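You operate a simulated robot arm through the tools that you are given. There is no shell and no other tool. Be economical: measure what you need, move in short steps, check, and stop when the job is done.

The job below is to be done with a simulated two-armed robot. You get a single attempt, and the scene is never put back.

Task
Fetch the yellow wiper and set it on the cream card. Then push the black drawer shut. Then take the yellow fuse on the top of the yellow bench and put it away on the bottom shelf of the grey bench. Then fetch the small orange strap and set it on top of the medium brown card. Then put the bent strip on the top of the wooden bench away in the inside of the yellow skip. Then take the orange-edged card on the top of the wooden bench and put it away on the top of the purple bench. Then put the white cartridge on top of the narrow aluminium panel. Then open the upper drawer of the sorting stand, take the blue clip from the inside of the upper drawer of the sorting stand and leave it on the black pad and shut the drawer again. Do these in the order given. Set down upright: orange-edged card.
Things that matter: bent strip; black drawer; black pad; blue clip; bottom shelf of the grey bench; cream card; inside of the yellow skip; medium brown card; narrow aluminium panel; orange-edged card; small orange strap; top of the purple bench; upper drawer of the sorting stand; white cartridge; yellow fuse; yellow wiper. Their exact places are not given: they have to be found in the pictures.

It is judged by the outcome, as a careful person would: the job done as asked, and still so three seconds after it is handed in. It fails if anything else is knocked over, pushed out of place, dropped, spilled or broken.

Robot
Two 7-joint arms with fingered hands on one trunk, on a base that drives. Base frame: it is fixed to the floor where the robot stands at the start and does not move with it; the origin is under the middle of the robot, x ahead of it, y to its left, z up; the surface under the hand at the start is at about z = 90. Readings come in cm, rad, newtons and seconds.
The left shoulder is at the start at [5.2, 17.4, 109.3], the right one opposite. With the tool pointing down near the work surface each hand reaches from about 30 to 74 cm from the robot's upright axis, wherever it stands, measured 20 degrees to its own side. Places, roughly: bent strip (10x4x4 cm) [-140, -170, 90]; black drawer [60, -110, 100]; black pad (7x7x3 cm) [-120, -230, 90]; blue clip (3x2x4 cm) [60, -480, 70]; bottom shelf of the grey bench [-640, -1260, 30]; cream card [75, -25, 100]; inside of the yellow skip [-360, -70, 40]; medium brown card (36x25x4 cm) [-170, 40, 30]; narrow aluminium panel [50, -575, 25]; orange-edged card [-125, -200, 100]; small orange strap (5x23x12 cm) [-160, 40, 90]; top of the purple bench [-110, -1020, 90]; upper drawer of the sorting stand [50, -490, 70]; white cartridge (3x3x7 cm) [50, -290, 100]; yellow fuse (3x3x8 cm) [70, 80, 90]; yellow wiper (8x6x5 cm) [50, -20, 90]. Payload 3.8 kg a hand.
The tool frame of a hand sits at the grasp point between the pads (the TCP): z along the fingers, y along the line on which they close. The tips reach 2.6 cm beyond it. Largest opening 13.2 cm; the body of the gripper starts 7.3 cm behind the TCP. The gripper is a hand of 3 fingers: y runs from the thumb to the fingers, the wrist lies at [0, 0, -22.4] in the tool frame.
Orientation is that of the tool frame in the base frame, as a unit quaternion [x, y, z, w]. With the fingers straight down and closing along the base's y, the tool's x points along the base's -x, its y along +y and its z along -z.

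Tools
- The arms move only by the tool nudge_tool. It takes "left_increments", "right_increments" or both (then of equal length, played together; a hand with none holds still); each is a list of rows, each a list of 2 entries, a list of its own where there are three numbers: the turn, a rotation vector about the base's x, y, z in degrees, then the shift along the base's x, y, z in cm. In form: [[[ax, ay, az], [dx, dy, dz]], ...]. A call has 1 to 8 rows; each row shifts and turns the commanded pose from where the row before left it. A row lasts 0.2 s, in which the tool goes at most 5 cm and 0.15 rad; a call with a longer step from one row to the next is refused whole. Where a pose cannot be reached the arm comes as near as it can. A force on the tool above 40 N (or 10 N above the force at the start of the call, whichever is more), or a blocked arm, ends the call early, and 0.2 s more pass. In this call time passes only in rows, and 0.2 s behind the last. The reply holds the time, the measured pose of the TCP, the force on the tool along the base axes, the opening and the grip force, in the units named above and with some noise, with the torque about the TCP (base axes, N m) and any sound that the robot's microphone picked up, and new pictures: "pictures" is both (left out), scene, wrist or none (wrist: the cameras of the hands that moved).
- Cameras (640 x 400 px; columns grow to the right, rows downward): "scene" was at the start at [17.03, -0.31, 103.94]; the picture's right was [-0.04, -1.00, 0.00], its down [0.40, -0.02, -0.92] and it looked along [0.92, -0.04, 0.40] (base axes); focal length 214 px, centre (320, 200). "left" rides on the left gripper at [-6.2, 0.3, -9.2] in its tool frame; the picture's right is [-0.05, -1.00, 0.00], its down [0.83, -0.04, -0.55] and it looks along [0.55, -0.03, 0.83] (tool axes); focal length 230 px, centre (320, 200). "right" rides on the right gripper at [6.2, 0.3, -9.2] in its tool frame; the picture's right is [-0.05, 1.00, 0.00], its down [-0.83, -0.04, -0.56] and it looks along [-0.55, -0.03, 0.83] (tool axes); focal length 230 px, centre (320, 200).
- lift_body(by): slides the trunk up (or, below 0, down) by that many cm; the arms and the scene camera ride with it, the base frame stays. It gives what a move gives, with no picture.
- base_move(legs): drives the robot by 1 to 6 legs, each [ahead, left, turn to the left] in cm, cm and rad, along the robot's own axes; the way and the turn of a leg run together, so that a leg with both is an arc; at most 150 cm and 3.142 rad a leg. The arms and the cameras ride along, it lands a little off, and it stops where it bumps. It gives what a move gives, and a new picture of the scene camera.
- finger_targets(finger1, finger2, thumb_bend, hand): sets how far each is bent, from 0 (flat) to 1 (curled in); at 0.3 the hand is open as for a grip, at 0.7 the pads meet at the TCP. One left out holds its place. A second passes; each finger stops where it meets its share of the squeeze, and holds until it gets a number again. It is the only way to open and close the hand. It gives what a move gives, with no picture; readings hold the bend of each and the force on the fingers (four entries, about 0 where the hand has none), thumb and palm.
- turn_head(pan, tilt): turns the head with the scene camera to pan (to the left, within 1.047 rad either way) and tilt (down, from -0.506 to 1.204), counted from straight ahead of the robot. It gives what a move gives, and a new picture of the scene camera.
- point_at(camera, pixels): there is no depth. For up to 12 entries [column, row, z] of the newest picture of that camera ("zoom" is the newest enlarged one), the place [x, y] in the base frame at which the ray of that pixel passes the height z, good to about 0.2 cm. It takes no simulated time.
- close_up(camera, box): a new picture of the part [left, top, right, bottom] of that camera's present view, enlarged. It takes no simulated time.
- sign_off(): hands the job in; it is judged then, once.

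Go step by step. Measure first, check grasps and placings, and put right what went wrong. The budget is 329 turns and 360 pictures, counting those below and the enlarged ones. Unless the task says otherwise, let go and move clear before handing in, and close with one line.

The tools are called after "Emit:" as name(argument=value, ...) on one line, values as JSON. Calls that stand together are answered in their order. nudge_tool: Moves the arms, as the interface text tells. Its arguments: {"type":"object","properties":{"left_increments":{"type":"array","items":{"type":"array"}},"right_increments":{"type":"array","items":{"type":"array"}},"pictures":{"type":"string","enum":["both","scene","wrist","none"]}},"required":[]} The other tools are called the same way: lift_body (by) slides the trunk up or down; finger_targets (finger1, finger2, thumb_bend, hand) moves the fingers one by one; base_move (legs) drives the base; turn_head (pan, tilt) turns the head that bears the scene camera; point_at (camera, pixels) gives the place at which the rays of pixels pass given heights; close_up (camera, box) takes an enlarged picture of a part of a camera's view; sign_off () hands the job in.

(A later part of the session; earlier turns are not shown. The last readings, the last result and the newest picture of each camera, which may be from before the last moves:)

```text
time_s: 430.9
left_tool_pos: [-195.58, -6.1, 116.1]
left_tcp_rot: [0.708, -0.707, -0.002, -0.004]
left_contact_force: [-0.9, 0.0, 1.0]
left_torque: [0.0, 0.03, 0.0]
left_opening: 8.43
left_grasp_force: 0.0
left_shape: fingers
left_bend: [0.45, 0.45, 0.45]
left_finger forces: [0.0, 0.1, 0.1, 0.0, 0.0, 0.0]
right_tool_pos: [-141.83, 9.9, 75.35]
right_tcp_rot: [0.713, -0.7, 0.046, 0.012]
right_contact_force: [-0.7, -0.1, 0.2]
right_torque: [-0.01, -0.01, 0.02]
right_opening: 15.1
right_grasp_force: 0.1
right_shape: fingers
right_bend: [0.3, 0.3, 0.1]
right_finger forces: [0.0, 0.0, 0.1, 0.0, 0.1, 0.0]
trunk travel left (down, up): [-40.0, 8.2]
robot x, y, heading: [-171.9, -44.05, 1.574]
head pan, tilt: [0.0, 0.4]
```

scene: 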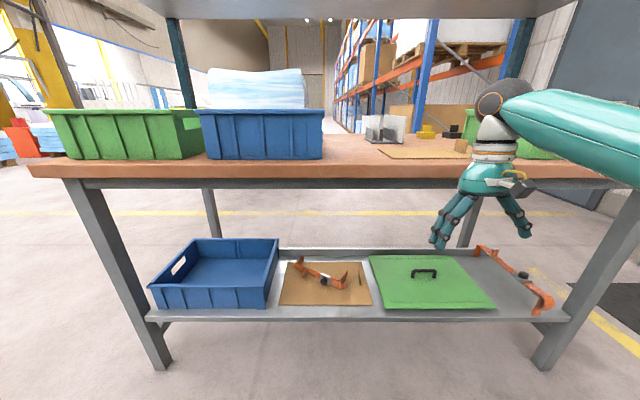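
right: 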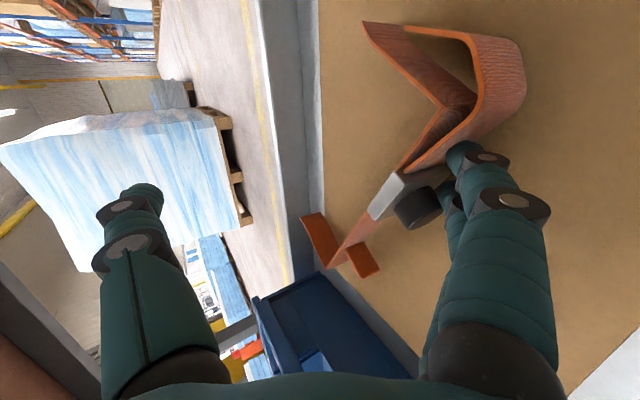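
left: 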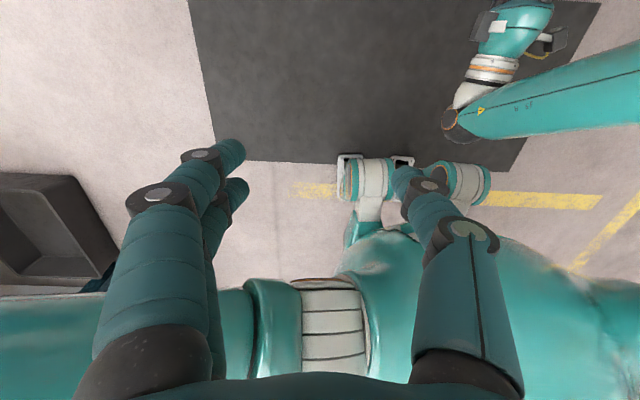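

The strap is fine on its card. I raise and level the right hand, then drive to the west side of the wooden bench.

Emit:
nudge_tool(right_increments=[[[2.4, 1.4, 0], [0, 0, 4.8]], [[2.3, 1.4, 0], [0, 0, 4.8]], [[0, 0, 0], [0, 0, 4.9]], [[0, 0, 0], [0, -1, 4.8]], [[0, 0, 0], [0, -1, 4.8]], [[0, 0, 0], [0, -1, 4.8]], [[0, 0, 0], [0, -1, 4.8]], [[0, 0, 0], [0, -1, 3]]], pictures="none")

Emit:
finger_targets(hand="right", finger1=0.3, finger2=0.3, thumb_bend=0.3)

Emit:
base_move(legs=[[0, 46, 0], [-122, 0, 0], [0, 0, -1.571]])

Emit:
turn_head(pan=0, tilt=0.4)

```text
time_s: 432.7
left_tool_pos: [-195.54, -6.22, 116.14]
left_tcp_rot: [-0.707, 0.708, 0.003, 0.004]
left_contact_force: [-0.8, -0.2, 0.8]
left_torque: [0.02, -0.02, 0.02]
left_opening: 8.42
left_grasp_force: 0.0
left_shape: fingers
left_bend: [0.45, 0.45, 0.45]
left_finger forces: [0.0, 0.0, 0.0, 0.0, 0.0, 0.0]
right_tool_pos: [-141.89, 4.98, 112.2]
right_tcp_rot: [0.714, -0.701, 0.001, 0.0]
right_contact_force: [0.2, 0.8, 0.4]
right_torque: [-0.01, 0.01, 0.02]
right_opening: 15.17
right_grasp_force: 0.2
right_shape: fingers
right_bend: [0.3, 0.3, 0.1]
right_finger forces: [0.0, 0.1, 0.0, 0.1, 0.0, 0.0]
trunk travel left (down, up): [-40.0, 8.2]
robot x, y, heading: [-171.58, -44.36, 1.569]
head pan, tilt: [0.0, 0.4]
```

```text
time_s: 433.7
left_tool_pos: [-195.34, -6.17, 116.11]
left_tcp_rot: [0.707, -0.707, -0.002, -0.004]
left_contact_force: [0.5, -0.4, 0.5]
left_torque: [-0.01, 0.0, -0.04]
left_opening: 8.43
left_grasp_force: 0.2
left_shape: fingers
left_bend: [0.45, 0.45, 0.45]
left_finger forces: [0.0, 0.0, 0.0, 0.0, 0.0, 0.0]
right_tool_pos: [-141.86, 4.97, 112.16]
right_tcp_rot: [0.714, -0.7, 0.001, 0.001]
right_contact_force: [0.4, -1.2, 0.4]
right_torque: [-0.01, -0.02, 0.0]
right_opening: 13.45
right_grasp_force: 0.0
right_shape: fingers
right_bend: [0.3, 0.3, 0.3]
right_finger forces: [0.0, 0.0, 0.1, 0.0, 0.0, 0.0]
trunk travel left (down, up): [-40.0, 8.2]
robot x, y, heading: [-171.6, -44.34, 1.574]
head pan, tilt: [0.0, 0.4]
```

```text
time_s: 447.8
left_tool_pos: [-178.95, -140.78, 116.2]
left_tcp_rot: [-0.015, 1.0, -0.002, 0.005]
left_contact_force: [-0.6, 0.7, 0.0]
left_torque: [0.0, 0.02, 0.03]
left_opening: 8.42
left_grasp_force: 0.1
left_shape: fingers
left_bend: [0.45, 0.45, 0.45]
left_finger forces: [0.0, 0.0, 0.0, 0.1, 0.0, 0.1]
right_tool_pos: [-166.23, -194.01, 112.16]
right_tcp_rot: [-0.025, 1.0, 0.0, -0.001]
right_contact_force: [0.0, -0.2, 0.6]
right_torque: [0.02, 0.01, 0.01]
right_opening: 13.49
right_grasp_force: 0.1
right_shape: fingers
right_bend: [0.3, 0.3, 0.3]
right_finger forces: [0.0, 0.1, 0.0, 0.0, 0.0, 0.1]
trunk travel left (down, up): [-40.0, 8.2]
robot x, y, heading: [-216.34, -165.65, 0.025]
head pan, tilt: [0.0, 0.4]
```

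scene: 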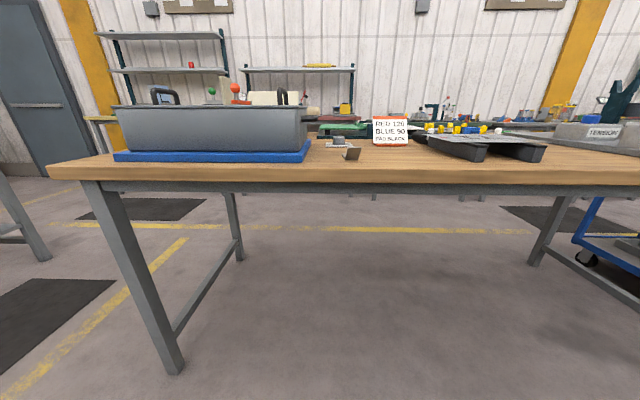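

```text
time_s: 448.4
left_tool_pos: [-178.89, -140.67, 116.11]
left_tcp_rot: [-0.016, 1.0, -0.002, 0.005]
left_contact_force: [0.4, -0.2, 0.6]
left_torque: [0.04, 0.01, -0.04]
left_opening: 8.41
left_grasp_force: 0.0
left_shape: fingers
left_bend: [0.45, 0.45, 0.45]
left_finger forces: [0.0, 0.0, 0.0, 0.0, 0.1, 0.0]
right_tool_pos: [-166.31, -194.03, 112.12]
right_tcp_rot: [-0.025, 1.0, 0.0, -0.001]
right_contact_force: [-0.5, -0.7, 0.1]
right_torque: [0.01, 0.0, -0.01]
right_opening: 13.46
right_grasp_force: 0.1
right_shape: fingers
right_bend: [0.3, 0.3, 0.3]
right_finger forces: [0.0, 0.0, 0.0, 0.0, 0.0, 0.0]
trunk travel left (down, up): [-40.0, 8.2]
robot x, y, heading: [-216.7, -166.14, 0.033]
head pan, tilt: [0.0, 0.4]
```

scene: 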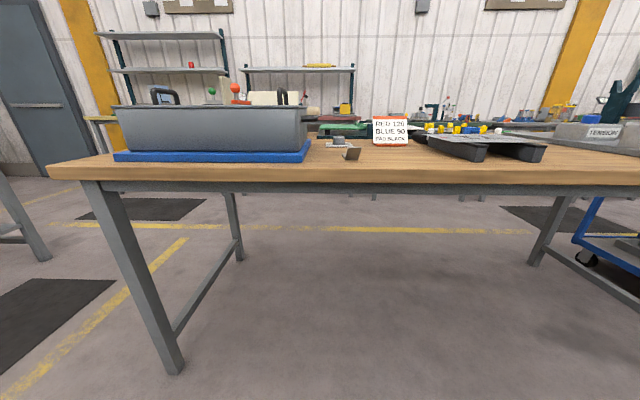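

I see the upright orange-edged card at (390,130) and a small bent piece at (352,153). I zoom in.

Emit:
close_up(camera="scene", box=[290, 90, 560, 190])

Emit:
point_at(camera="scene", pixels=[[352, 160, 90], [352, 160, 87], [390, 146, 90], [390, 146, 87], [300, 183, 88], [340, 146, 90], [175, 370, 0]])

```text
2.37 times, centred on (425, 140) of scene
```

zoom: 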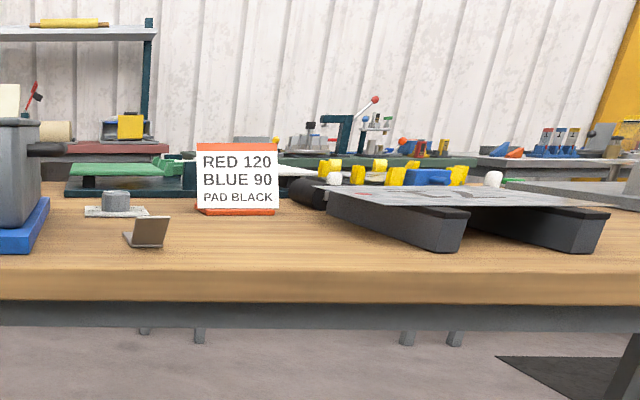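

```text
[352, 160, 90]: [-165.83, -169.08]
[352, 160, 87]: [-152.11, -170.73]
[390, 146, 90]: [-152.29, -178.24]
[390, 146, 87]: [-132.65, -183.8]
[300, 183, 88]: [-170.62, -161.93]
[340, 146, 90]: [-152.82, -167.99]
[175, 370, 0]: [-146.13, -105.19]
```

The bench top is at z≈85 (bench edge at x≈-147), and the strip is around (-143,-172). I drive forward 20, left 10, and look with the right wrist camera.

Emit:
base_move(legs=[[20, 10, -0.03]])

Emit:
close_up(camera="right", box=[0, 0, 640, 400])

```text
time_s: 450.1
left_tool_pos: [-159.06, -131.47, 116.24]
left_tcp_rot: [0.0, 1.0, -0.002, 0.005]
left_contact_force: [-0.8, 0.0, -0.6]
left_torque: [0.02, 0.03, -0.01]
left_opening: 8.42
left_grasp_force: 0.1
left_shape: fingers
left_bend: [0.45, 0.45, 0.45]
left_finger forces: [0.0, 0.0, 0.1, 0.0, 0.0, 0.0]
right_tool_pos: [-147.77, -185.17, 112.13]
right_tcp_rot: [-0.01, 1.0, 0.001, -0.001]
right_contact_force: [-0.8, 0.9, -0.2]
right_torque: [-0.02, -0.04, 0.0]
right_opening: 13.45
right_grasp_force: 0.1
right_shape: fingers
right_bend: [0.3, 0.3, 0.3]
right_finger forces: [0.0, 0.0, 0.1, 0.1, 0.0, 0.1]
trunk travel left (down, up): [-40.0, 8.2]
robot x, y, heading: [-196.94, -155.5, 0.007]
head pan, tilt: [0.0, 0.4]
```

scene: 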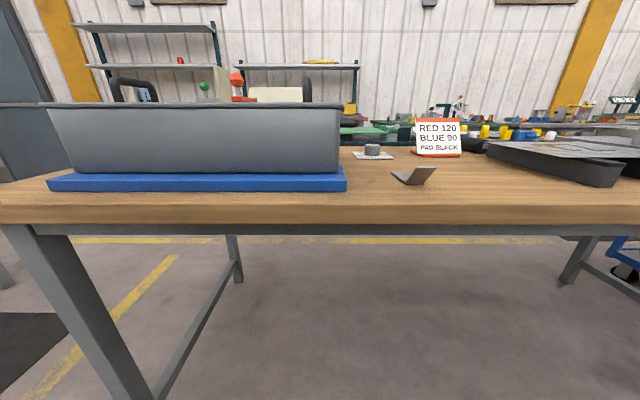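

```text
1.00 times, centred on (320, 200) of right (not enlarged: the box is as wide or as high as the picture)
```

zoom: 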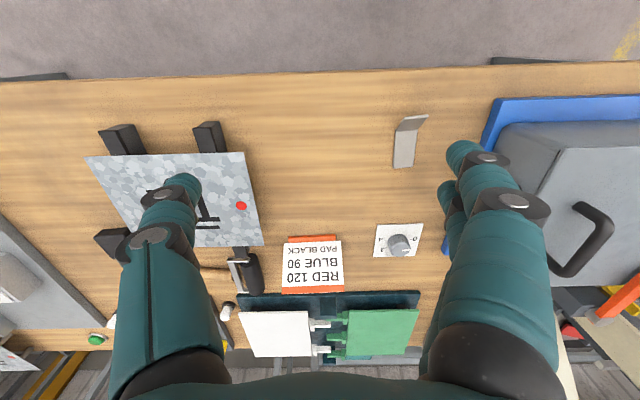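

The bent strip is at right-cam (407,142), with a dial block nearby at (398,240). I measure and zoom.

Emit:
close_up(camera="right", box=[360, 90, 460, 190])

Emit:
point_at(camera="zoom", pixels=[[320, 200, 85], [270, 105, 85], [370, 100, 85], [240, 310, 89], [320, 310, 89], [240, 310, 85]])

Emit:
close_up(camera="scene", box=[360, 130, 480, 220])

```text
4.00 times, centred on (410, 140) of right
```

zoom: 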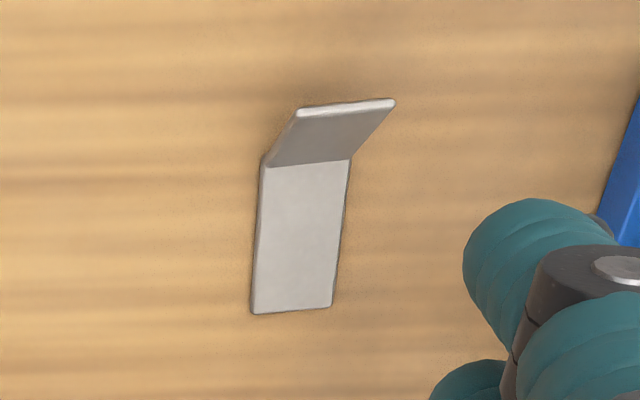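

```text
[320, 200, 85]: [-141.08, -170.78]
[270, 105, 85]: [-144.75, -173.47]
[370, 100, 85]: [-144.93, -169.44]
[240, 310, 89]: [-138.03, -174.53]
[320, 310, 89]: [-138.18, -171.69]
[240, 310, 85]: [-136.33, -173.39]
```

```text
4.44 times, centred on (420, 175) of scene
```

zoom: 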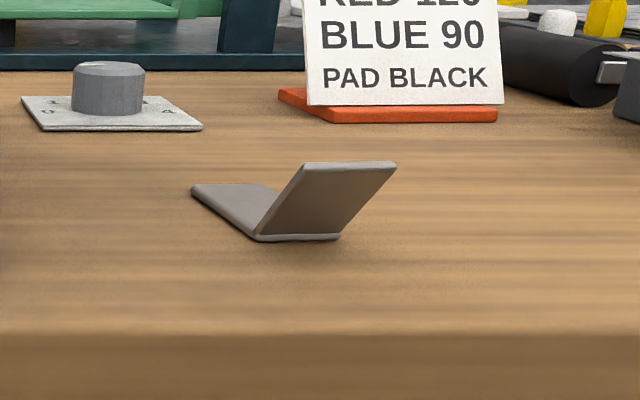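

Emit:
close_up(camera="right", box=[360, 90, 460, 190])

Emit:
point_at(camera="zoom", pixels=[[265, 163, 85.4], [350, 158, 85.4], [252, 312, 85.4], [332, 306, 85.4], [300, 112, 88], [395, 100, 88], [300, 112, 89], [395, 100, 89]])

Emit:
point_at(camera="scene", pixels=[[407, 184, 85.4], [424, 183.5, 85.4], [415.5, 167, 88], [433, 167, 88], [415.5, 167, 89], [433, 167, 89], [391, 173, 85.4]])

```text
4.00 times, centred on (410, 140) of right
```

zoom: 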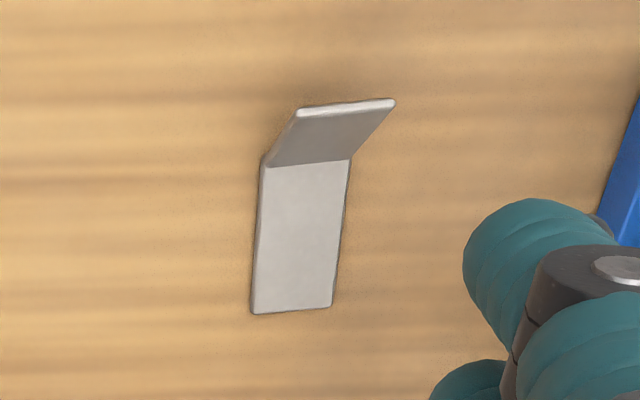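

```text
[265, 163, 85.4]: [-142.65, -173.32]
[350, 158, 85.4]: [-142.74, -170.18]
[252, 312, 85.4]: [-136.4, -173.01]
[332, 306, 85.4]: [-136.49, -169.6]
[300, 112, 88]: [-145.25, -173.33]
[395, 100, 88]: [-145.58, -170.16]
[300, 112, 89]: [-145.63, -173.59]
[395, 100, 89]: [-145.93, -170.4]
```

```text
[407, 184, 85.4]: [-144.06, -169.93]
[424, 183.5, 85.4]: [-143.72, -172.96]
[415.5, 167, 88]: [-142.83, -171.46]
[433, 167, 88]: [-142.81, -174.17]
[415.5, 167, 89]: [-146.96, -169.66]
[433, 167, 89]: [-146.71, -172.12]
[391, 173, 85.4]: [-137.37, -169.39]
```

The flap's centre is at (-144.3,-171.8), top z 88.7, 3.2 wide along y. I'll grip it across y; I move the right hand above it.

Emit:
finger_targets(hand="right", finger1=0.45, finger2=0.45, thumb_bend=0.45)

Emit:
nudge_tool(right_increments=[[[0, 0, 0.3], [0.8, 3.35, -3.3]], [[0, 0, 0.3], [0.8, 3.35, -3.3]], [[0, 0, 0.3], [0.8, 3.35, -3.3]], [[0, 0, 0.3], [0.9, 3.35, -3.3]]], pictures="wrist")

```text
time_s: 451.1
left_tool_pos: [-158.9, -131.43, 116.16]
left_tcp_rot: [-0.001, 1.0, -0.002, 0.005]
left_contact_force: [0.8, 0.4, -0.4]
left_torque: [0.0, -0.01, -0.02]
left_opening: 8.42
left_grasp_force: 0.1
left_shape: fingers
left_bend: [0.45, 0.45, 0.45]
left_finger forces: [0.1, 0.0, 0.0, 0.0, 0.1, 0.1]
right_tool_pos: [-147.8, -185.06, 112.16]
right_tcp_rot: [-0.011, 1.0, 0.001, 0.0]
right_contact_force: [0.7, -0.1, 0.0]
right_torque: [-0.01, -0.04, 0.0]
right_opening: 8.54
right_grasp_force: 0.0
right_shape: fingers
right_bend: [0.45, 0.45, 0.45]
right_finger forces: [0.0, 0.0, 0.0, 0.0, 0.1, 0.0]
trunk travel left (down, up): [-40.0, 8.2]
robot x, y, heading: [-197.0, -155.92, 0.003]
head pan, tilt: [0.0, 0.4]
```

```text
time_s: 452.1
left_tool_pos: [-158.89, -131.56, 116.1]
left_tcp_rot: [-0.001, 1.0, -0.001, 0.004]
left_contact_force: [-0.8, -0.4, 0.2]
left_torque: [0.0, 0.0, 0.02]
left_opening: 8.42
left_grasp_force: 0.1
left_shape: fingers
left_bend: [0.45, 0.45, 0.45]
left_finger forces: [0.0, 0.0, 0.0, 0.0, 0.1, 0.0]
right_tool_pos: [-144.48, -171.74, 98.91]
right_tcp_rot: [-0.021, 1.0, 0.0, -0.001]
right_contact_force: [0.0, 0.2, -0.1]
right_torque: [0.02, 0.0, -0.01]
right_opening: 8.53
right_grasp_force: 0.0
right_shape: fingers
right_bend: [0.45, 0.45, 0.45]
right_finger forces: [0.0, 0.0, 0.0, 0.0, 0.1, 0.0]
trunk travel left (down, up): [-40.0, 8.2]
robot x, y, heading: [-196.94, -155.44, 0.006]
head pan, tilt: [0.0, 0.4]
```

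right: 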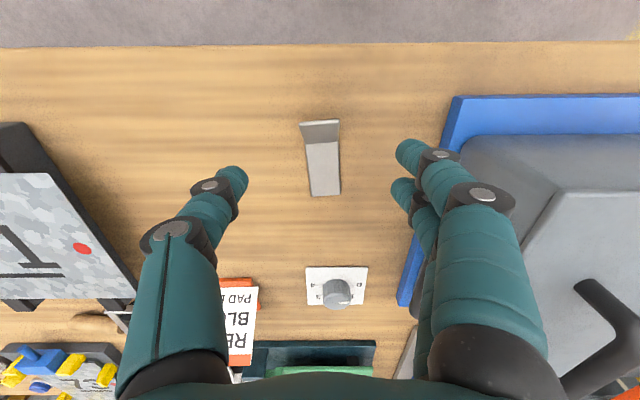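

Centred. I check the clearance to the grey bin beside the fingers before descending.

Emit:
point_at(camera="right", pixels=[[450, 97, 86.5], [400, 300, 86.5], [462, 140, 100], [462, 140, 95], [303, 124, 88.7], [340, 120, 88.7], [312, 195, 85.4], [340, 193, 85.4]])

```text
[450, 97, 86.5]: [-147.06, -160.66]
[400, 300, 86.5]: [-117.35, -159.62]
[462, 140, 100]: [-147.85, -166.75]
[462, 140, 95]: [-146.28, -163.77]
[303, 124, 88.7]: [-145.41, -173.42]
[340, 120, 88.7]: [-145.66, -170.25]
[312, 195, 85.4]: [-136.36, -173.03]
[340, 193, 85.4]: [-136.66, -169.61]
```

Clear by several cm. I descend to 88.4.

Emit:
nudge_tool(right_increments=[[[0, 0, 0], [0, 0, -3.5]], [[0, 0, 0], [0, 0, -3.5]], [[0, 0, 0], [-0.1, -0.1, -3.4]]], pictures="wrist")

```text
time_s: 452.9
left_tool_pos: [-158.95, -131.46, 116.12]
left_tcp_rot: [-0.001, 1.0, -0.001, 0.005]
left_contact_force: [0.3, 0.1, -0.5]
left_torque: [0.0, -0.02, 0.05]
left_opening: 8.4
left_grasp_force: 0.1
left_shape: fingers
left_bend: [0.45, 0.45, 0.45]
left_finger forces: [0.0, 0.0, 0.1, 0.1, 0.0, 0.0]
right_tool_pos: [-144.88, -171.86, 88.26]
right_tcp_rot: [-0.021, 1.0, -0.001, 0.001]
right_contact_force: [0.3, 0.2, 0.7]
right_torque: [0.0, -0.02, -0.01]
right_opening: 8.53
right_grasp_force: 0.0
right_shape: fingers
right_bend: [0.45, 0.45, 0.45]
right_finger forces: [0.1, 0.0, 0.1, 0.0, 0.0, 0.0]
trunk travel left (down, up): [-40.0, 8.2]
robot x, y, heading: [-197.35, -155.62, 0.002]
head pan, tilt: [0.0, 0.4]
```

right: 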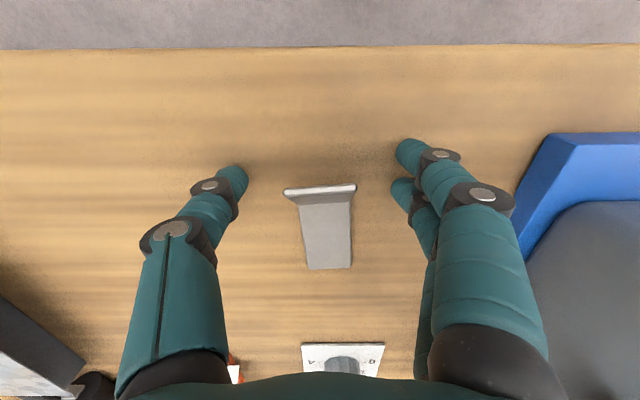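

I shift 0.8 cm forward so both fingers meet the flap, lower a touch, and close.

Emit:
nudge_tool(right_increments=[[[0, 0, 0], [0.9, 0, -0.2]]], pictures="none")

Emit:
finger_targets(hand="right", finger1=0.62, finger2=0.62, thumb_bend=0.62)

Emit:
close_up(camera="right", box=[0, 0, 640, 400])

```text
time_s: 453.3
left_tool_pos: [-158.91, -131.61, 116.12]
left_tcp_rot: [-0.001, 1.0, -0.002, 0.006]
left_contact_force: [-0.5, 0.8, 0.1]
left_torque: [-0.02, 0.01, 0.01]
left_opening: 8.44
left_grasp_force: 0.0
left_shape: fingers
left_bend: [0.45, 0.45, 0.45]
left_finger forces: [0.1, 0.1, 0.0, 0.0, 0.0, 0.0]
right_tool_pos: [-143.85, -171.93, 88.16]
right_tcp_rot: [-0.021, 1.0, 0.0, -0.001]
right_contact_force: [0.2, 0.8, 0.6]
right_torque: [-0.01, 0.01, -0.01]
right_opening: 8.53
right_grasp_force: 0.1
right_shape: fingers
right_bend: [0.45, 0.45, 0.45]
right_finger forces: [0.0, 0.1, 0.0, 0.1, 0.1, 0.0]
trunk travel left (down, up): [-40.0, 8.2]
robot x, y, heading: [-197.13, -155.59, -0.001]
head pan, tilt: [0.0, 0.4]
```

```text
time_s: 454.3
left_tool_pos: [-159.0, -131.58, 116.11]
left_tcp_rot: [-0.001, 1.0, -0.002, 0.006]
left_contact_force: [-0.1, 0.0, -0.1]
left_torque: [-0.02, -0.01, 0.01]
left_opening: 8.42
left_grasp_force: 0.1
left_shape: fingers
left_bend: [0.45, 0.45, 0.45]
left_finger forces: [0.1, 0.1, 0.1, 0.1, 0.0, 0.1]
right_tool_pos: [-143.94, -171.86, 88.26]
right_tcp_rot: [-0.02, 1.0, 0.0, -0.001]
right_contact_force: [-0.8, -0.6, 0.1]
right_torque: [-0.01, 0.01, -0.03]
right_opening: 3.17
right_grasp_force: 1.6
right_shape: fingers
right_bend: [0.62, 0.6, 0.61]
right_finger forces: [0.0, 1.8, 0.1, 0.0, 2.0, 0.0]
trunk travel left (down, up): [-40.0, 8.2]
robot x, y, heading: [-197.23, -155.51, 0.002]
head pan, tilt: [0.0, 0.4]
```

```text
1.00 times, centred on (320, 200) of right (not enlarged: the box is as wide or as high as the picture)
```

zoom: 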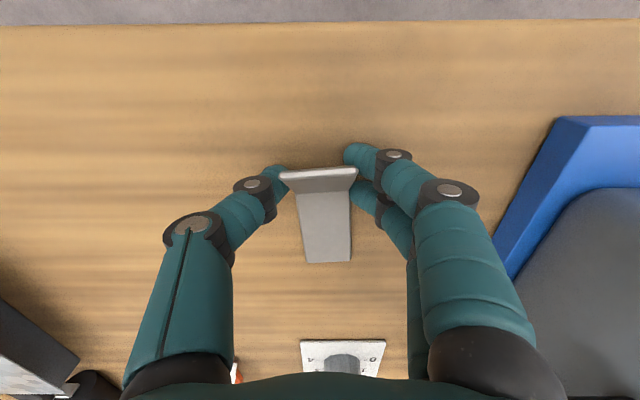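

Light contact on both sides with the strip unmoved. I increase the squeeze gradually.

Emit:
finger_targets(hand="right", finger1=0.7, finger2=0.7, thumb_bend=0.7)

Emit:
close_up(camera="right", box=[160, 100, 480, 300])

```text
time_s: 455.3
left_tool_pos: [-158.95, -131.55, 116.06]
left_tcp_rot: [0.0, 1.0, -0.002, 0.005]
left_contact_force: [-0.2, 0.5, 0.9]
left_torque: [0.01, -0.02, -0.03]
left_opening: 8.43
left_grasp_force: 0.0
left_shape: fingers
left_bend: [0.45, 0.45, 0.45]
left_finger forces: [0.1, 0.0, 0.0, 0.1, 0.0, 0.0]
right_tool_pos: [-143.99, -171.95, 88.22]
right_tcp_rot: [-0.021, 1.0, 0.0, -0.001]
right_contact_force: [0.3, -1.1, 0.2]
right_torque: [0.0, -0.06, -0.06]
right_opening: 2.37
right_grasp_force: 10.6
right_shape: fingers
right_bend: [0.66, 0.61, 0.65]
right_finger forces: [2.9, 8.3, 0.0, 0.0, 10.7, 0.0]
trunk travel left (down, up): [-40.0, 8.2]
robot x, y, heading: [-197.35, -155.47, 0.002]
head pan, tilt: [0.0, 0.4]
```

```text
2.00 times, centred on (320, 200) of right
```

zoom: 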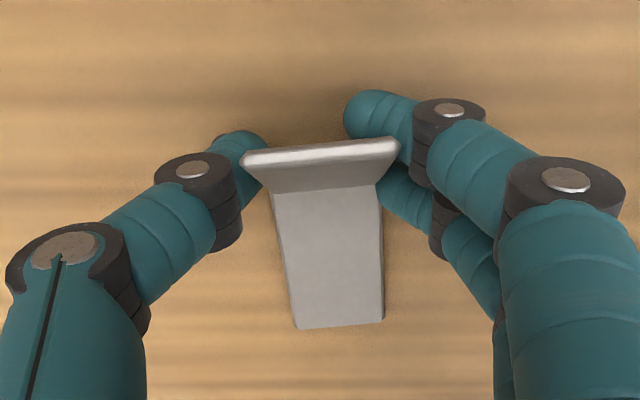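

All three touch, 10.6 N. I firm up and lift a little.

Emit:
finger_targets(hand="right", finger1=0.74, finger2=0.74, thumb_bend=0.74)

Emit:
nudge_tool(right_increments=[[[0, 0, 0], [0, 0, 1]], [[0, 0, 0], [0, 0, 2]]], pictures="both")

```text
time_s: 456.3
left_tool_pos: [-158.93, -131.59, 116.09]
left_tcp_rot: [0.0, 1.0, -0.002, 0.005]
left_contact_force: [0.1, 0.5, -0.9]
left_torque: [0.01, -0.01, 0.0]
left_opening: 8.41
left_grasp_force: 0.1
left_shape: fingers
left_bend: [0.45, 0.45, 0.45]
left_finger forces: [0.0, 0.0, 0.0, 0.1, 0.0, 0.0]
right_tool_pos: [-143.88, -171.91, 88.23]
right_tcp_rot: [-0.021, 1.0, 0.0, -0.001]
right_contact_force: [-1.1, 0.9, 0.3]
right_torque: [0.02, -0.05, 0.03]
right_opening: 1.8
right_grasp_force: 15.8
right_shape: fingers
right_bend: [0.72, 0.62, 0.66]
right_finger forces: [4.9, 11.7, 0.1, 0.0, 14.4, 0.0]
trunk travel left (down, up): [-40.0, 8.2]
robot x, y, heading: [-197.11, -156.02, 0.005]
head pan, tilt: [0.0, 0.4]
```

```text
time_s: 456.9
left_tool_pos: [-158.82, -131.59, 116.03]
left_tcp_rot: [-0.001, 1.0, -0.001, 0.005]
left_contact_force: [0.4, -1.1, -0.6]
left_torque: [0.02, 0.03, 0.0]
left_opening: 8.4
left_grasp_force: 0.1
left_shape: fingers
left_bend: [0.45, 0.45, 0.45]
left_finger forces: [0.1, 0.1, 0.0, 0.0, 0.0, 0.1]
right_tool_pos: [-143.92, -171.98, 91.18]
right_tcp_rot: [-0.021, 1.0, 0.001, -0.001]
right_contact_force: [0.4, -0.4, 0.2]
right_torque: [-0.02, 0.01, 0.01]
right_opening: 0.0
right_grasp_force: 0.0
right_shape: fingers
right_bend: [0.74, 0.71, 0.73]
right_finger forces: [0.1, 0.0, 0.0, 0.0, 0.0, 0.0]
trunk travel left (down, up): [-40.0, 8.2]
robot x, y, heading: [-197.17, -155.45, 0.003]
head pan, tilt: [0.0, 0.4]
```

scene: 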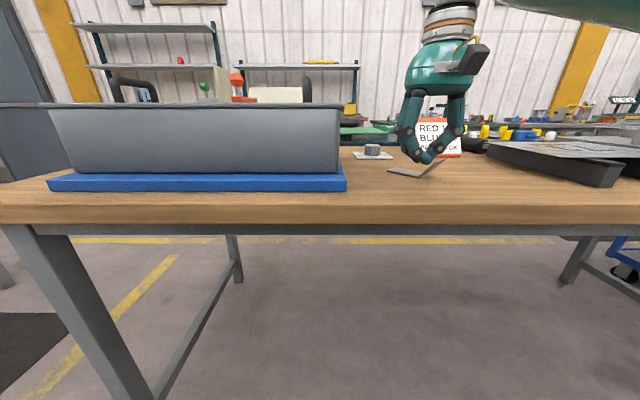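
right: 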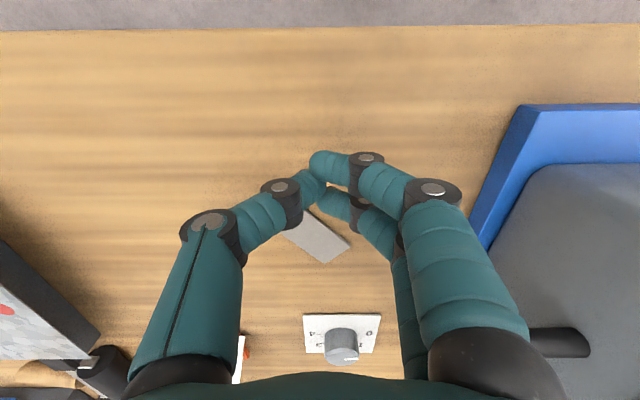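

It slipped out and turned, but is still on the bench. I rise, open and look again.

Emit:
nudge_tool(right_increments=[[[0, 0, 0], [-1, 0, 4]], [[0, 0, 0], [-1, 0, 4]]], pictures="none")

Emit:
finger_targets(hand="right", finger1=0.45, finger2=0.45, thumb_bend=0.45)

Emit:
close_up(camera="right", box=[220, 100, 420, 260])

Emit:
close_up(camera="scene", box=[360, 130, 480, 220])

```text
time_s: 457.5
left_tool_pos: [-159.04, -131.58, 116.11]
left_tcp_rot: [-0.001, 1.0, -0.002, 0.006]
left_contact_force: [0.4, -0.2, -0.2]
left_torque: [0.01, -0.01, 0.01]
left_opening: 8.41
left_grasp_force: 0.0
left_shape: fingers
left_bend: [0.45, 0.45, 0.45]
left_finger forces: [0.0, 0.0, 0.1, 0.0, 0.0, 0.0]
right_tool_pos: [-145.85, -171.79, 99.43]
right_tcp_rot: [-0.02, 1.0, 0.0, -0.001]
right_contact_force: [-0.3, 0.0, -0.8]
right_torque: [0.04, 0.0, 0.01]
right_opening: 0.0
right_grasp_force: 0.1
right_shape: fingers
right_bend: [0.74, 0.71, 0.73]
right_finger forces: [0.1, 0.0, 0.1, 0.0, 0.0, 0.1]
trunk travel left (down, up): [-40.0, 8.2]
robot x, y, heading: [-196.91, -155.84, 0.004]
head pan, tilt: [0.0, 0.4]
```

```text
time_s: 458.5
left_tool_pos: [-158.97, -131.5, 116.16]
left_tcp_rot: [-0.001, 1.0, -0.002, 0.005]
left_contact_force: [-0.5, -0.1, 0.4]
left_torque: [-0.02, -0.02, 0.0]
left_opening: 8.43
left_grasp_force: 0.0
left_shape: fingers
left_bend: [0.45, 0.45, 0.45]
left_finger forces: [0.1, 0.0, 0.0, 0.0, 0.1, 0.0]
right_tool_pos: [-145.75, -171.84, 99.45]
right_tcp_rot: [-0.021, 1.0, 0.0, -0.001]
right_contact_force: [-0.1, 0.2, 0.3]
right_torque: [-0.02, 0.01, 0.04]
right_opening: 8.41
right_grasp_force: 0.0
right_shape: fingers
right_bend: [0.45, 0.45, 0.45]
right_finger forces: [0.0, 0.0, 0.0, 0.1, 0.0, 0.0]
trunk travel left (down, up): [-40.0, 8.2]
robot x, y, heading: [-197.18, -155.55, -0.001]
head pan, tilt: [0.0, 0.4]
```

```text
2.50 times, centred on (320, 180) of right
```

zoom: 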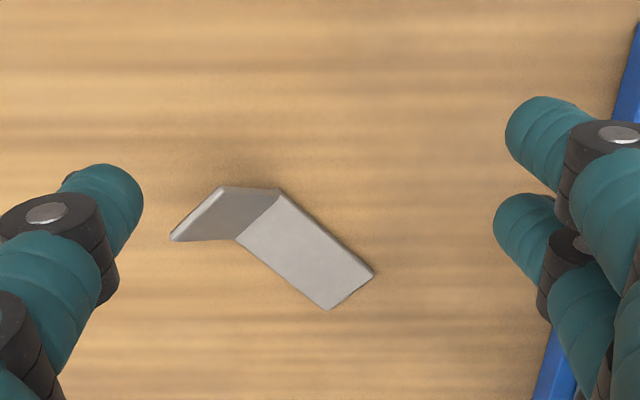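

```text
4.44 times, centred on (420, 175) of scene
```

zoom: 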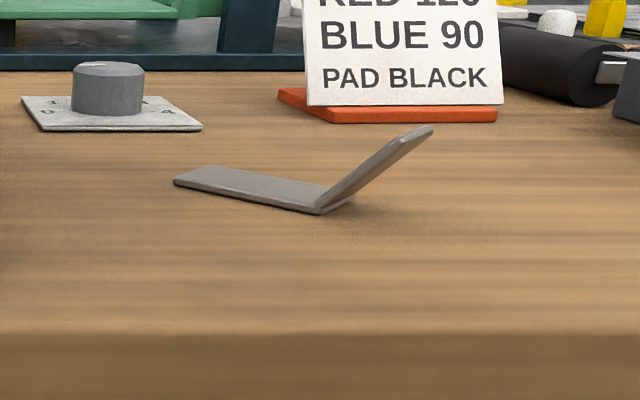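

The strip now lies rotated: flap leaning up toward -y. I'll grip the flap by its faces with the hand yawed and tilted along it, so I measure the flap.

Emit:
close_up(camera="right", box=[220, 100, 420, 260])

Emit:
point_at(camera="zoom", pixels=[[238, 240, 85.4], [282, 190, 85.4], [330, 308, 85.4], [373, 272, 85.4], [172, 240, 88.5], [222, 188, 88.5], [172, 240, 89], [222, 188, 89]])

Emit:
point_at(camera="scene", pixels=[[422.5, 160, 88.5], [422.5, 160, 89], [422.5, 160, 88], [397, 183, 85.4], [409, 174, 89]])

```text
2.50 times, centred on (320, 180) of right
```

zoom: 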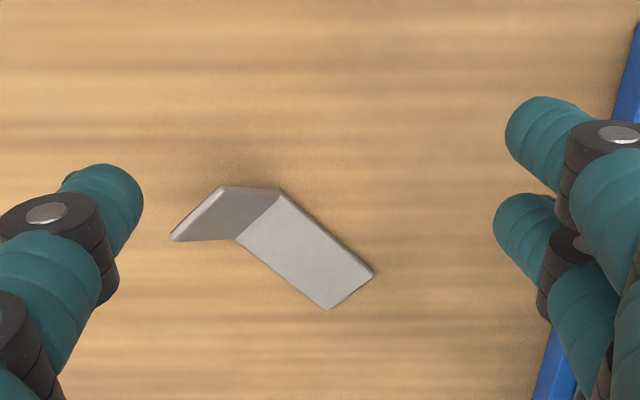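

```text
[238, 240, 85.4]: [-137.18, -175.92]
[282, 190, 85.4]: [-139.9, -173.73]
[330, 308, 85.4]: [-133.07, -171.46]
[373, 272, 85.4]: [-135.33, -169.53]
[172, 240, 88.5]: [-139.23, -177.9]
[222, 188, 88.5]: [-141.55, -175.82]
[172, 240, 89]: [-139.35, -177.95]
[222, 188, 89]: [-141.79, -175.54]
```

```text
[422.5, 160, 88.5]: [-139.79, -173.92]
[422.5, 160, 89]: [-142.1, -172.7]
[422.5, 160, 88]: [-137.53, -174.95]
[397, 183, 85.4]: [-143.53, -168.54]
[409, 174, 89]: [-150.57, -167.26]
```

The flap's top edge mid is (-140.45,-176.85,88.7) and its fold mid (-138.55,-174.8). I yaw -45° and tilt 41° along it.

Emit:
nudge_tool(right_increments=[[[0, 0, -7.6], [0, -1, 1]], [[0, 0, -7.6], [0, -1, 1]], [[0, 0, -7.6], [0, -1, 1]], [[0, 0, -7.6], [0, -1, 1]], [[0, 0, -7.5], [0, -1, 1]], [[0, 0, -7.5], [0, -1, 1]]], pictures="none")

Emit:
nudge_tool(right_increments=[[[6, -5.6, 0], [0, -1, 0]], [[6, -5.6, 0], [0, -1, 0]], [[6, -5.6, 0], [0, -1, 0]], [[6, -5.6, 0], [0, -1, 0]], [[6, -5.6, 0], [0, -1, 0]]], pictures="both")

Emit:
finger_targets(hand="right", finger1=0.57, finger2=0.57, thumb_bend=0.57)

```text
time_s: 459.9
left_tool_pos: [-159.08, -131.64, 116.08]
left_tcp_rot: [0.0, 1.0, -0.002, 0.005]
left_contact_force: [-0.2, 0.2, 0.0]
left_torque: [0.0, 0.02, 0.0]
left_opening: 8.44
left_grasp_force: 0.0
left_shape: fingers
left_bend: [0.45, 0.45, 0.45]
left_finger forces: [0.0, 0.0, 0.0, 0.0, 0.0, 0.1]
right_tool_pos: [-145.74, -177.82, 105.34]
right_tcp_rot: [0.368, 0.93, 0.0, -0.001]
right_contact_force: [-0.1, -0.1, 0.0]
right_torque: [0.0, 0.0, 0.0]
right_opening: 8.42
right_grasp_force: 0.2
right_shape: fingers
right_bend: [0.45, 0.45, 0.45]
right_finger forces: [0.0, 0.0, 0.0, 0.1, 0.0, 0.0]
trunk travel left (down, up): [-40.0, 8.2]
robot x, y, heading: [-196.73, -155.76, -0.001]
head pan, tilt: [0.0, 0.4]
```

```text
time_s: 461.1
left_tool_pos: [-159.14, -131.68, 116.19]
left_tcp_rot: [-0.001, 1.0, -0.002, 0.006]
left_contact_force: [-0.1, -0.2, 0.5]
left_torque: [-0.01, -0.01, 0.01]
left_opening: 8.42
left_grasp_force: 0.1
left_shape: fingers
left_bend: [0.45, 0.45, 0.45]
left_finger forces: [0.1, 0.0, 0.0, 0.1, 0.0, 0.0]
right_tool_pos: [-145.78, -182.9, 105.43]
right_tcp_rot: [0.342, 0.872, 0.327, 0.129]
right_contact_force: [-0.2, 0.1, 0.3]
right_torque: [-0.02, 0.01, -0.01]
right_opening: 8.44
right_grasp_force: 0.1
right_shape: fingers
right_bend: [0.45, 0.45, 0.45]
right_finger forces: [0.0, 0.0, 0.1, 0.1, 0.0, 0.0]
trunk travel left (down, up): [-40.0, 8.2]
robot x, y, heading: [-197.15, -155.69, 0.001]
head pan, tilt: [0.0, 0.4]
```

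scene: 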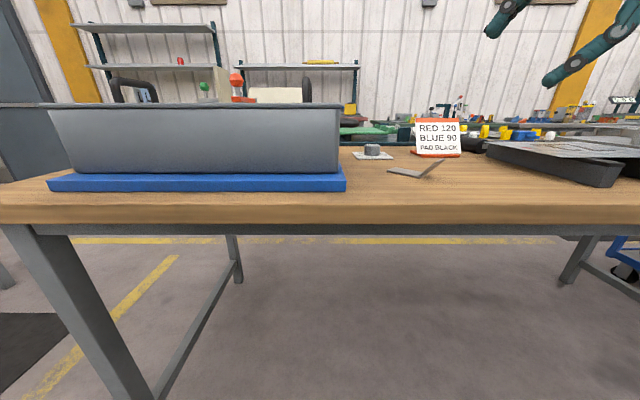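
right: 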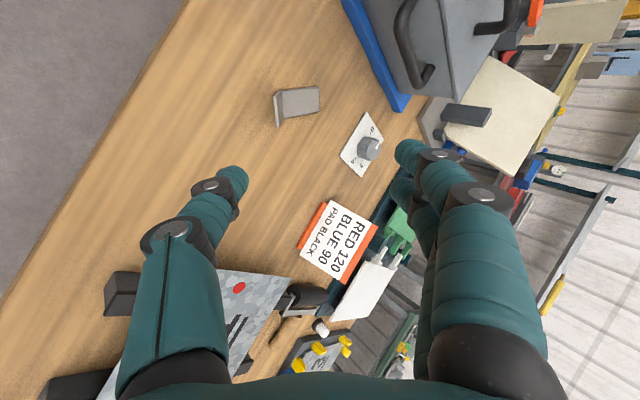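

```text
time_s: 462.1
left_tool_pos: [-158.98, -131.53, 116.16]
left_tcp_rot: [-0.001, 1.0, -0.001, 0.005]
left_contact_force: [0.3, 0.4, 0.7]
left_torque: [0.04, 0.03, 0.02]
left_opening: 8.4
left_grasp_force: 0.1
left_shape: fingers
left_bend: [0.45, 0.45, 0.45]
left_finger forces: [0.0, 0.0, 0.0, 0.0, 0.0, 0.1]
right_tool_pos: [-145.73, -182.81, 105.26]
right_tcp_rot: [0.342, 0.872, 0.326, 0.128]
right_contact_force: [-0.3, 0.5, -0.3]
right_torque: [0.03, -0.01, -0.03]
right_opening: 4.84
right_grasp_force: 0.1
right_shape: fingers
right_bend: [0.56, 0.56, 0.56]
right_finger forces: [0.1, 0.1, 0.0, 0.1, 0.0, 0.1]
trunk travel left (down, up): [-40.0, 8.2]
robot x, y, heading: [-196.86, -155.81, 0.001]
head pan, tilt: [0.0, 0.4]
```

The hand is aligned with the flap. I move to 6 cm short of the grasp.

Emit:
nudge_tool(right_increments=[[[0, 0, 0], [0.8, 0.9, -3.9]], [[0, 0, 0], [0.8, 0.9, -3.9]], [[0, 0, 0], [0.7, 1, -3.9]]], pictures="both")

Emit:
close_up(camera="right", box=[200, 60, 440, 220])

Emit:
point_at(camera="right", pixels=[[320, 138, 89], [320, 160, 89]])

```text
time_s: 462.9
left_tool_pos: [-158.93, -131.52, 116.18]
left_tcp_rot: [-0.001, 1.0, -0.002, 0.006]
left_contact_force: [0.0, -0.2, -0.5]
left_torque: [0.01, 0.0, 0.0]
left_opening: 8.4
left_grasp_force: 0.2
left_shape: fingers
left_bend: [0.45, 0.45, 0.45]
left_finger forces: [0.0, 0.1, 0.1, 0.0, 0.0, 0.0]
right_tool_pos: [-143.31, -180.0, 93.61]
right_tcp_rot: [0.344, 0.871, 0.326, 0.128]
right_contact_force: [0.2, 0.0, -0.3]
right_torque: [0.0, 0.0, -0.02]
right_opening: 4.83
right_grasp_force: 0.0
right_shape: fingers
right_bend: [0.56, 0.56, 0.56]
right_finger forces: [0.0, 0.0, 0.0, 0.0, 0.0, 0.1]
trunk travel left (down, up): [-40.0, 8.2]
robot x, y, heading: [-197.62, -155.75, 0.001]
head pan, tilt: [0.0, 0.4]
```

scene: 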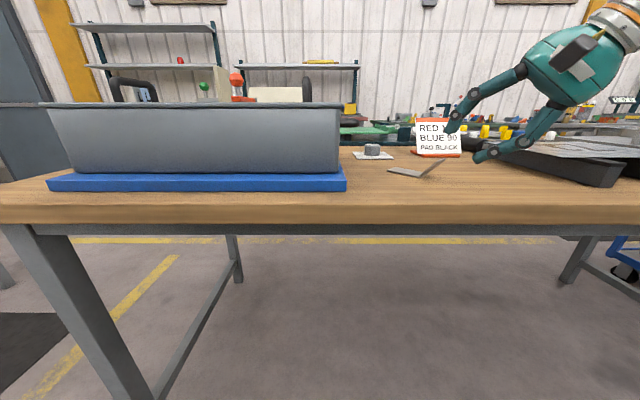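
right: 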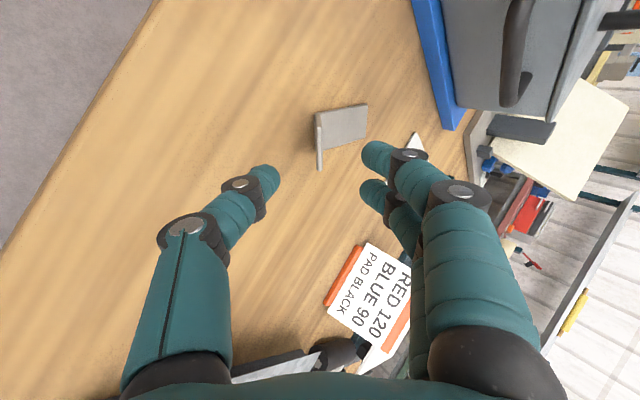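

```text
2.50 times, centred on (320, 140) of right
```

zoom: 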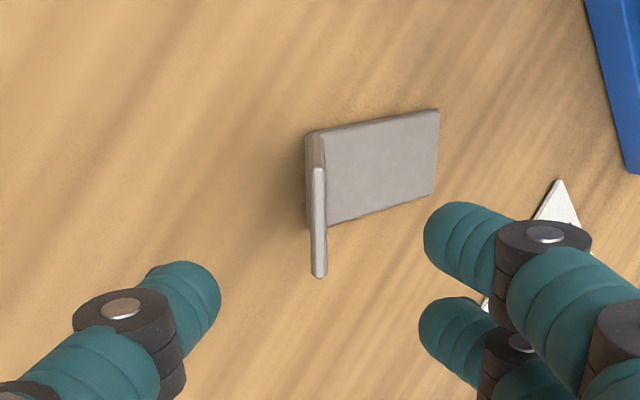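

```text
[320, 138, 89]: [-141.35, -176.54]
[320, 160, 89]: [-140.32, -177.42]
```

The flap is edge-on, exactly between thumb and fingers. I advance 6 cm along the approach.

Emit:
nudge_tool(right_increments=[[[0, 0, 0], [1.3, 1.4, -2.3]], [[0, 0, 0], [1.35, 1.45, -2.2]]], pictures="wrist")

```text
time_s: 463.5
left_tool_pos: [-159.04, -131.64, 116.15]
left_tcp_rot: [-0.001, 1.0, -0.002, 0.005]
left_contact_force: [0.2, 0.1, -1.1]
left_torque: [-0.02, 0.04, 0.0]
left_opening: 8.4
left_grasp_force: 0.0
left_shape: fingers
left_bend: [0.45, 0.45, 0.45]
left_finger forces: [0.1, 0.0, 0.0, 0.0, 0.0, 0.1]
right_tool_pos: [-140.85, -177.15, 89.28]
right_tcp_rot: [0.342, 0.871, 0.328, 0.13]
right_contact_force: [-0.1, -1.6, 5.5]
right_torque: [-0.04, 0.01, 0.0]
right_opening: 4.23
right_grasp_force: 3.3
right_shape: fingers
right_bend: [0.56, 0.56, 0.58]
right_finger forces: [0.0, 0.0, 0.0, 0.0, 6.5, 0.1]
trunk travel left (down, up): [-40.0, 8.2]
robot x, y, heading: [-197.08, -155.68, -0.0]
head pan, tilt: [0.0, 0.4]
```

right: 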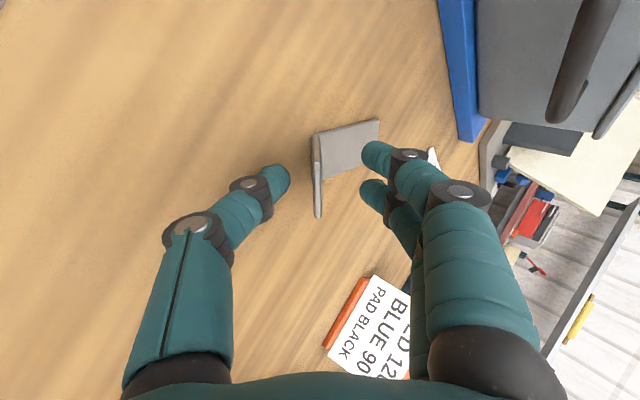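

The thumb tip just touches the bench, and the flap sits between the digits. I close gently.

Emit:
finger_targets(hand="right", finger1=0.67, finger2=0.67, thumb_bend=0.67)

Emit:
finger_targets(hand="right", finger1=0.8, finger2=0.8, thumb_bend=0.8)

Emit:
close_up(camera="right", box=[160, 60, 480, 260])

```text
time_s: 464.5
left_tool_pos: [-158.98, -131.5, 116.2]
left_tcp_rot: [-0.001, 1.0, -0.002, 0.005]
left_contact_force: [0.1, -0.7, -0.2]
left_torque: [-0.02, 0.03, 0.01]
left_opening: 8.45
left_grasp_force: 0.1
left_shape: fingers
left_bend: [0.45, 0.45, 0.45]
left_finger forces: [0.0, 0.1, 0.0, 0.0, 0.0, 0.1]
right_tool_pos: [-140.77, -177.28, 89.04]
right_tcp_rot: [0.342, 0.872, 0.326, 0.128]
right_contact_force: [0.0, -0.5, -0.4]
right_torque: [0.0, 0.0, -0.03]
right_opening: 1.44
right_grasp_force: 0.1
right_shape: fingers
right_bend: [0.67, 0.67, 0.67]
right_finger forces: [0.0, 0.0, 0.0, 0.1, 0.0, 0.0]
trunk travel left (down, up): [-40.0, 8.2]
robot x, y, heading: [-197.2, -155.92, 0.0]
head pan, tilt: [0.0, 0.4]
```

```text
time_s: 465.5
left_tool_pos: [-159.15, -131.56, 116.12]
left_tcp_rot: [-0.001, 1.0, -0.002, 0.004]
left_contact_force: [-0.3, 0.9, 0.4]
left_torque: [-0.03, 0.0, 0.0]
left_opening: 8.41
left_grasp_force: 0.1
left_shape: fingers
left_bend: [0.45, 0.45, 0.45]
left_finger forces: [0.1, 0.1, 0.0, 0.0, 0.1, 0.0]
right_tool_pos: [-140.77, -177.12, 89.1]
right_tcp_rot: [0.343, 0.872, 0.326, 0.128]
right_contact_force: [0.6, -0.8, -1.3]
right_torque: [-0.04, 0.01, -0.01]
right_opening: 0.5
right_grasp_force: 17.9
right_shape: fingers
right_bend: [0.75, 0.75, 0.72]
right_finger forces: [9.4, 9.2, 0.0, 0.0, 18.9, 0.0]
trunk travel left (down, up): [-40.0, 8.2]
robot x, y, heading: [-197.24, -155.9, 0.001]
head pan, tilt: [0.0, 0.4]
```

```text
2.00 times, centred on (320, 160) of right
```

zoom: 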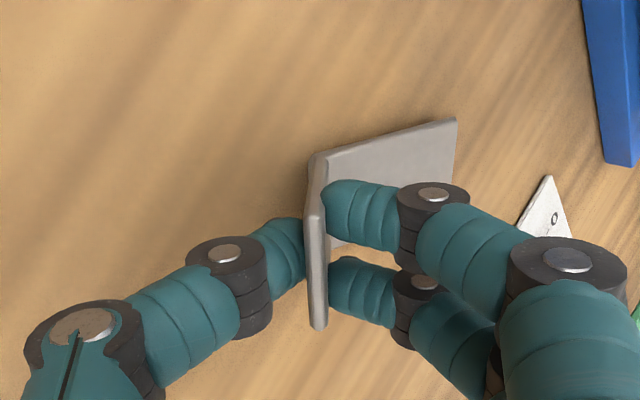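

A good face grip (18 N). I lift.

Emit:
nudge_tool(right_increments=[[[0, 0, 0], [0, 0, 2]], [[0, 0, 0], [0, 0, 4]], [[0, 0, 0], [-1, 0, 4]], [[0, 0, 0], [-2, 0, 4]]], pictures="wrist")

```text
time_s: 466.5
left_tool_pos: [-159.0, -131.57, 116.23]
left_tcp_rot: [-0.002, 1.0, -0.002, 0.005]
left_contact_force: [0.3, 0.0, 1.0]
left_torque: [0.0, 0.01, 0.0]
left_opening: 8.44
left_grasp_force: 0.1
left_shape: fingers
left_bend: [0.45, 0.45, 0.45]
left_finger forces: [0.1, 0.0, 0.0, 0.1, 0.1, 0.0]
right_tool_pos: [-143.85, -177.06, 103.05]
right_tcp_rot: [0.343, 0.871, 0.326, 0.129]
right_contact_force: [-0.2, 1.1, -0.9]
right_torque: [-0.01, 0.02, 0.02]
right_opening: 0.51
right_grasp_force: 18.7
right_shape: fingers
right_bend: [0.75, 0.75, 0.72]
right_finger forces: [9.2, 9.1, 0.0, 0.0, 18.7, 0.1]
trunk travel left (down, up): [-40.0, 8.2]
robot x, y, heading: [-197.19, -155.47, -0.001]
head pan, tilt: [0.0, 0.4]
```

right: 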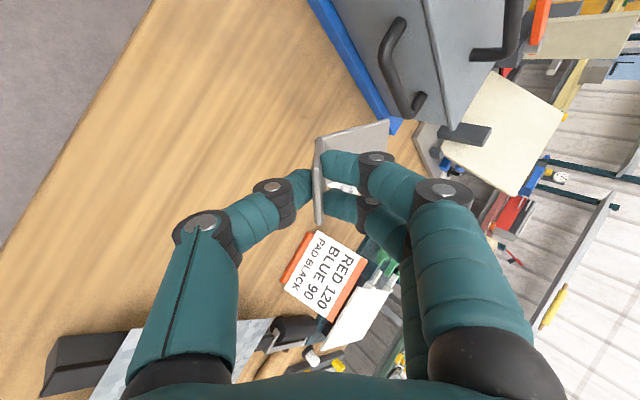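

The strip is held. I back off and turn round toward the yellow skip in the west.

Emit:
base_move(legs=[[-33, 0, 0], [0, 0, 3.1416]])

Emit:
turn_head(pan=-0.5, tilt=0.4)

```text
refused: 3.1416 is not a number from -3.14159 to 3.14159
```

```text
time_s: 467.4
left_tool_pos: [-158.98, -131.52, 116.12]
left_tcp_rot: [-0.001, 1.0, -0.002, 0.005]
left_contact_force: [0.3, -0.8, -0.2]
left_torque: [0.01, 0.03, -0.02]
left_opening: 8.4
left_grasp_force: 0.0
left_shape: fingers
left_bend: [0.45, 0.45, 0.45]
left_finger forces: [0.1, 0.0, 0.0, 0.0, 0.0, 0.1]
right_tool_pos: [-143.75, -177.02, 103.14]
right_tcp_rot: [0.344, 0.871, 0.326, 0.128]
right_contact_force: [0.2, -0.1, -0.4]
right_torque: [-0.01, 0.03, 0.01]
right_opening: 0.52
right_grasp_force: 18.9
right_shape: fingers
right_bend: [0.75, 0.75, 0.72]
right_finger forces: [9.2, 9.0, 0.1, 0.1, 18.8, 0.0]
trunk travel left (down, up): [-40.0, 8.2]
robot x, y, heading: [-197.18, -155.56, 0.006]
head pan, tilt: [-0.499, 0.4]
```

scene: 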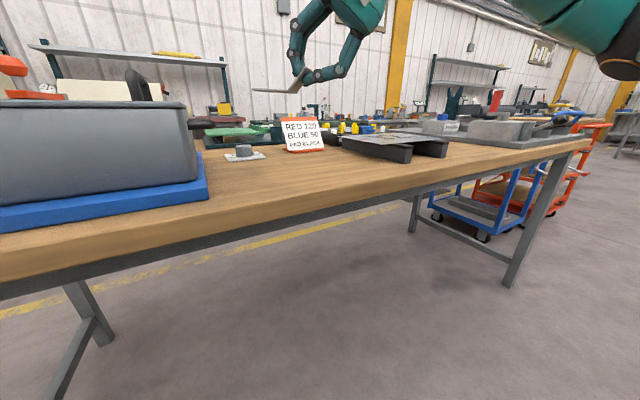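

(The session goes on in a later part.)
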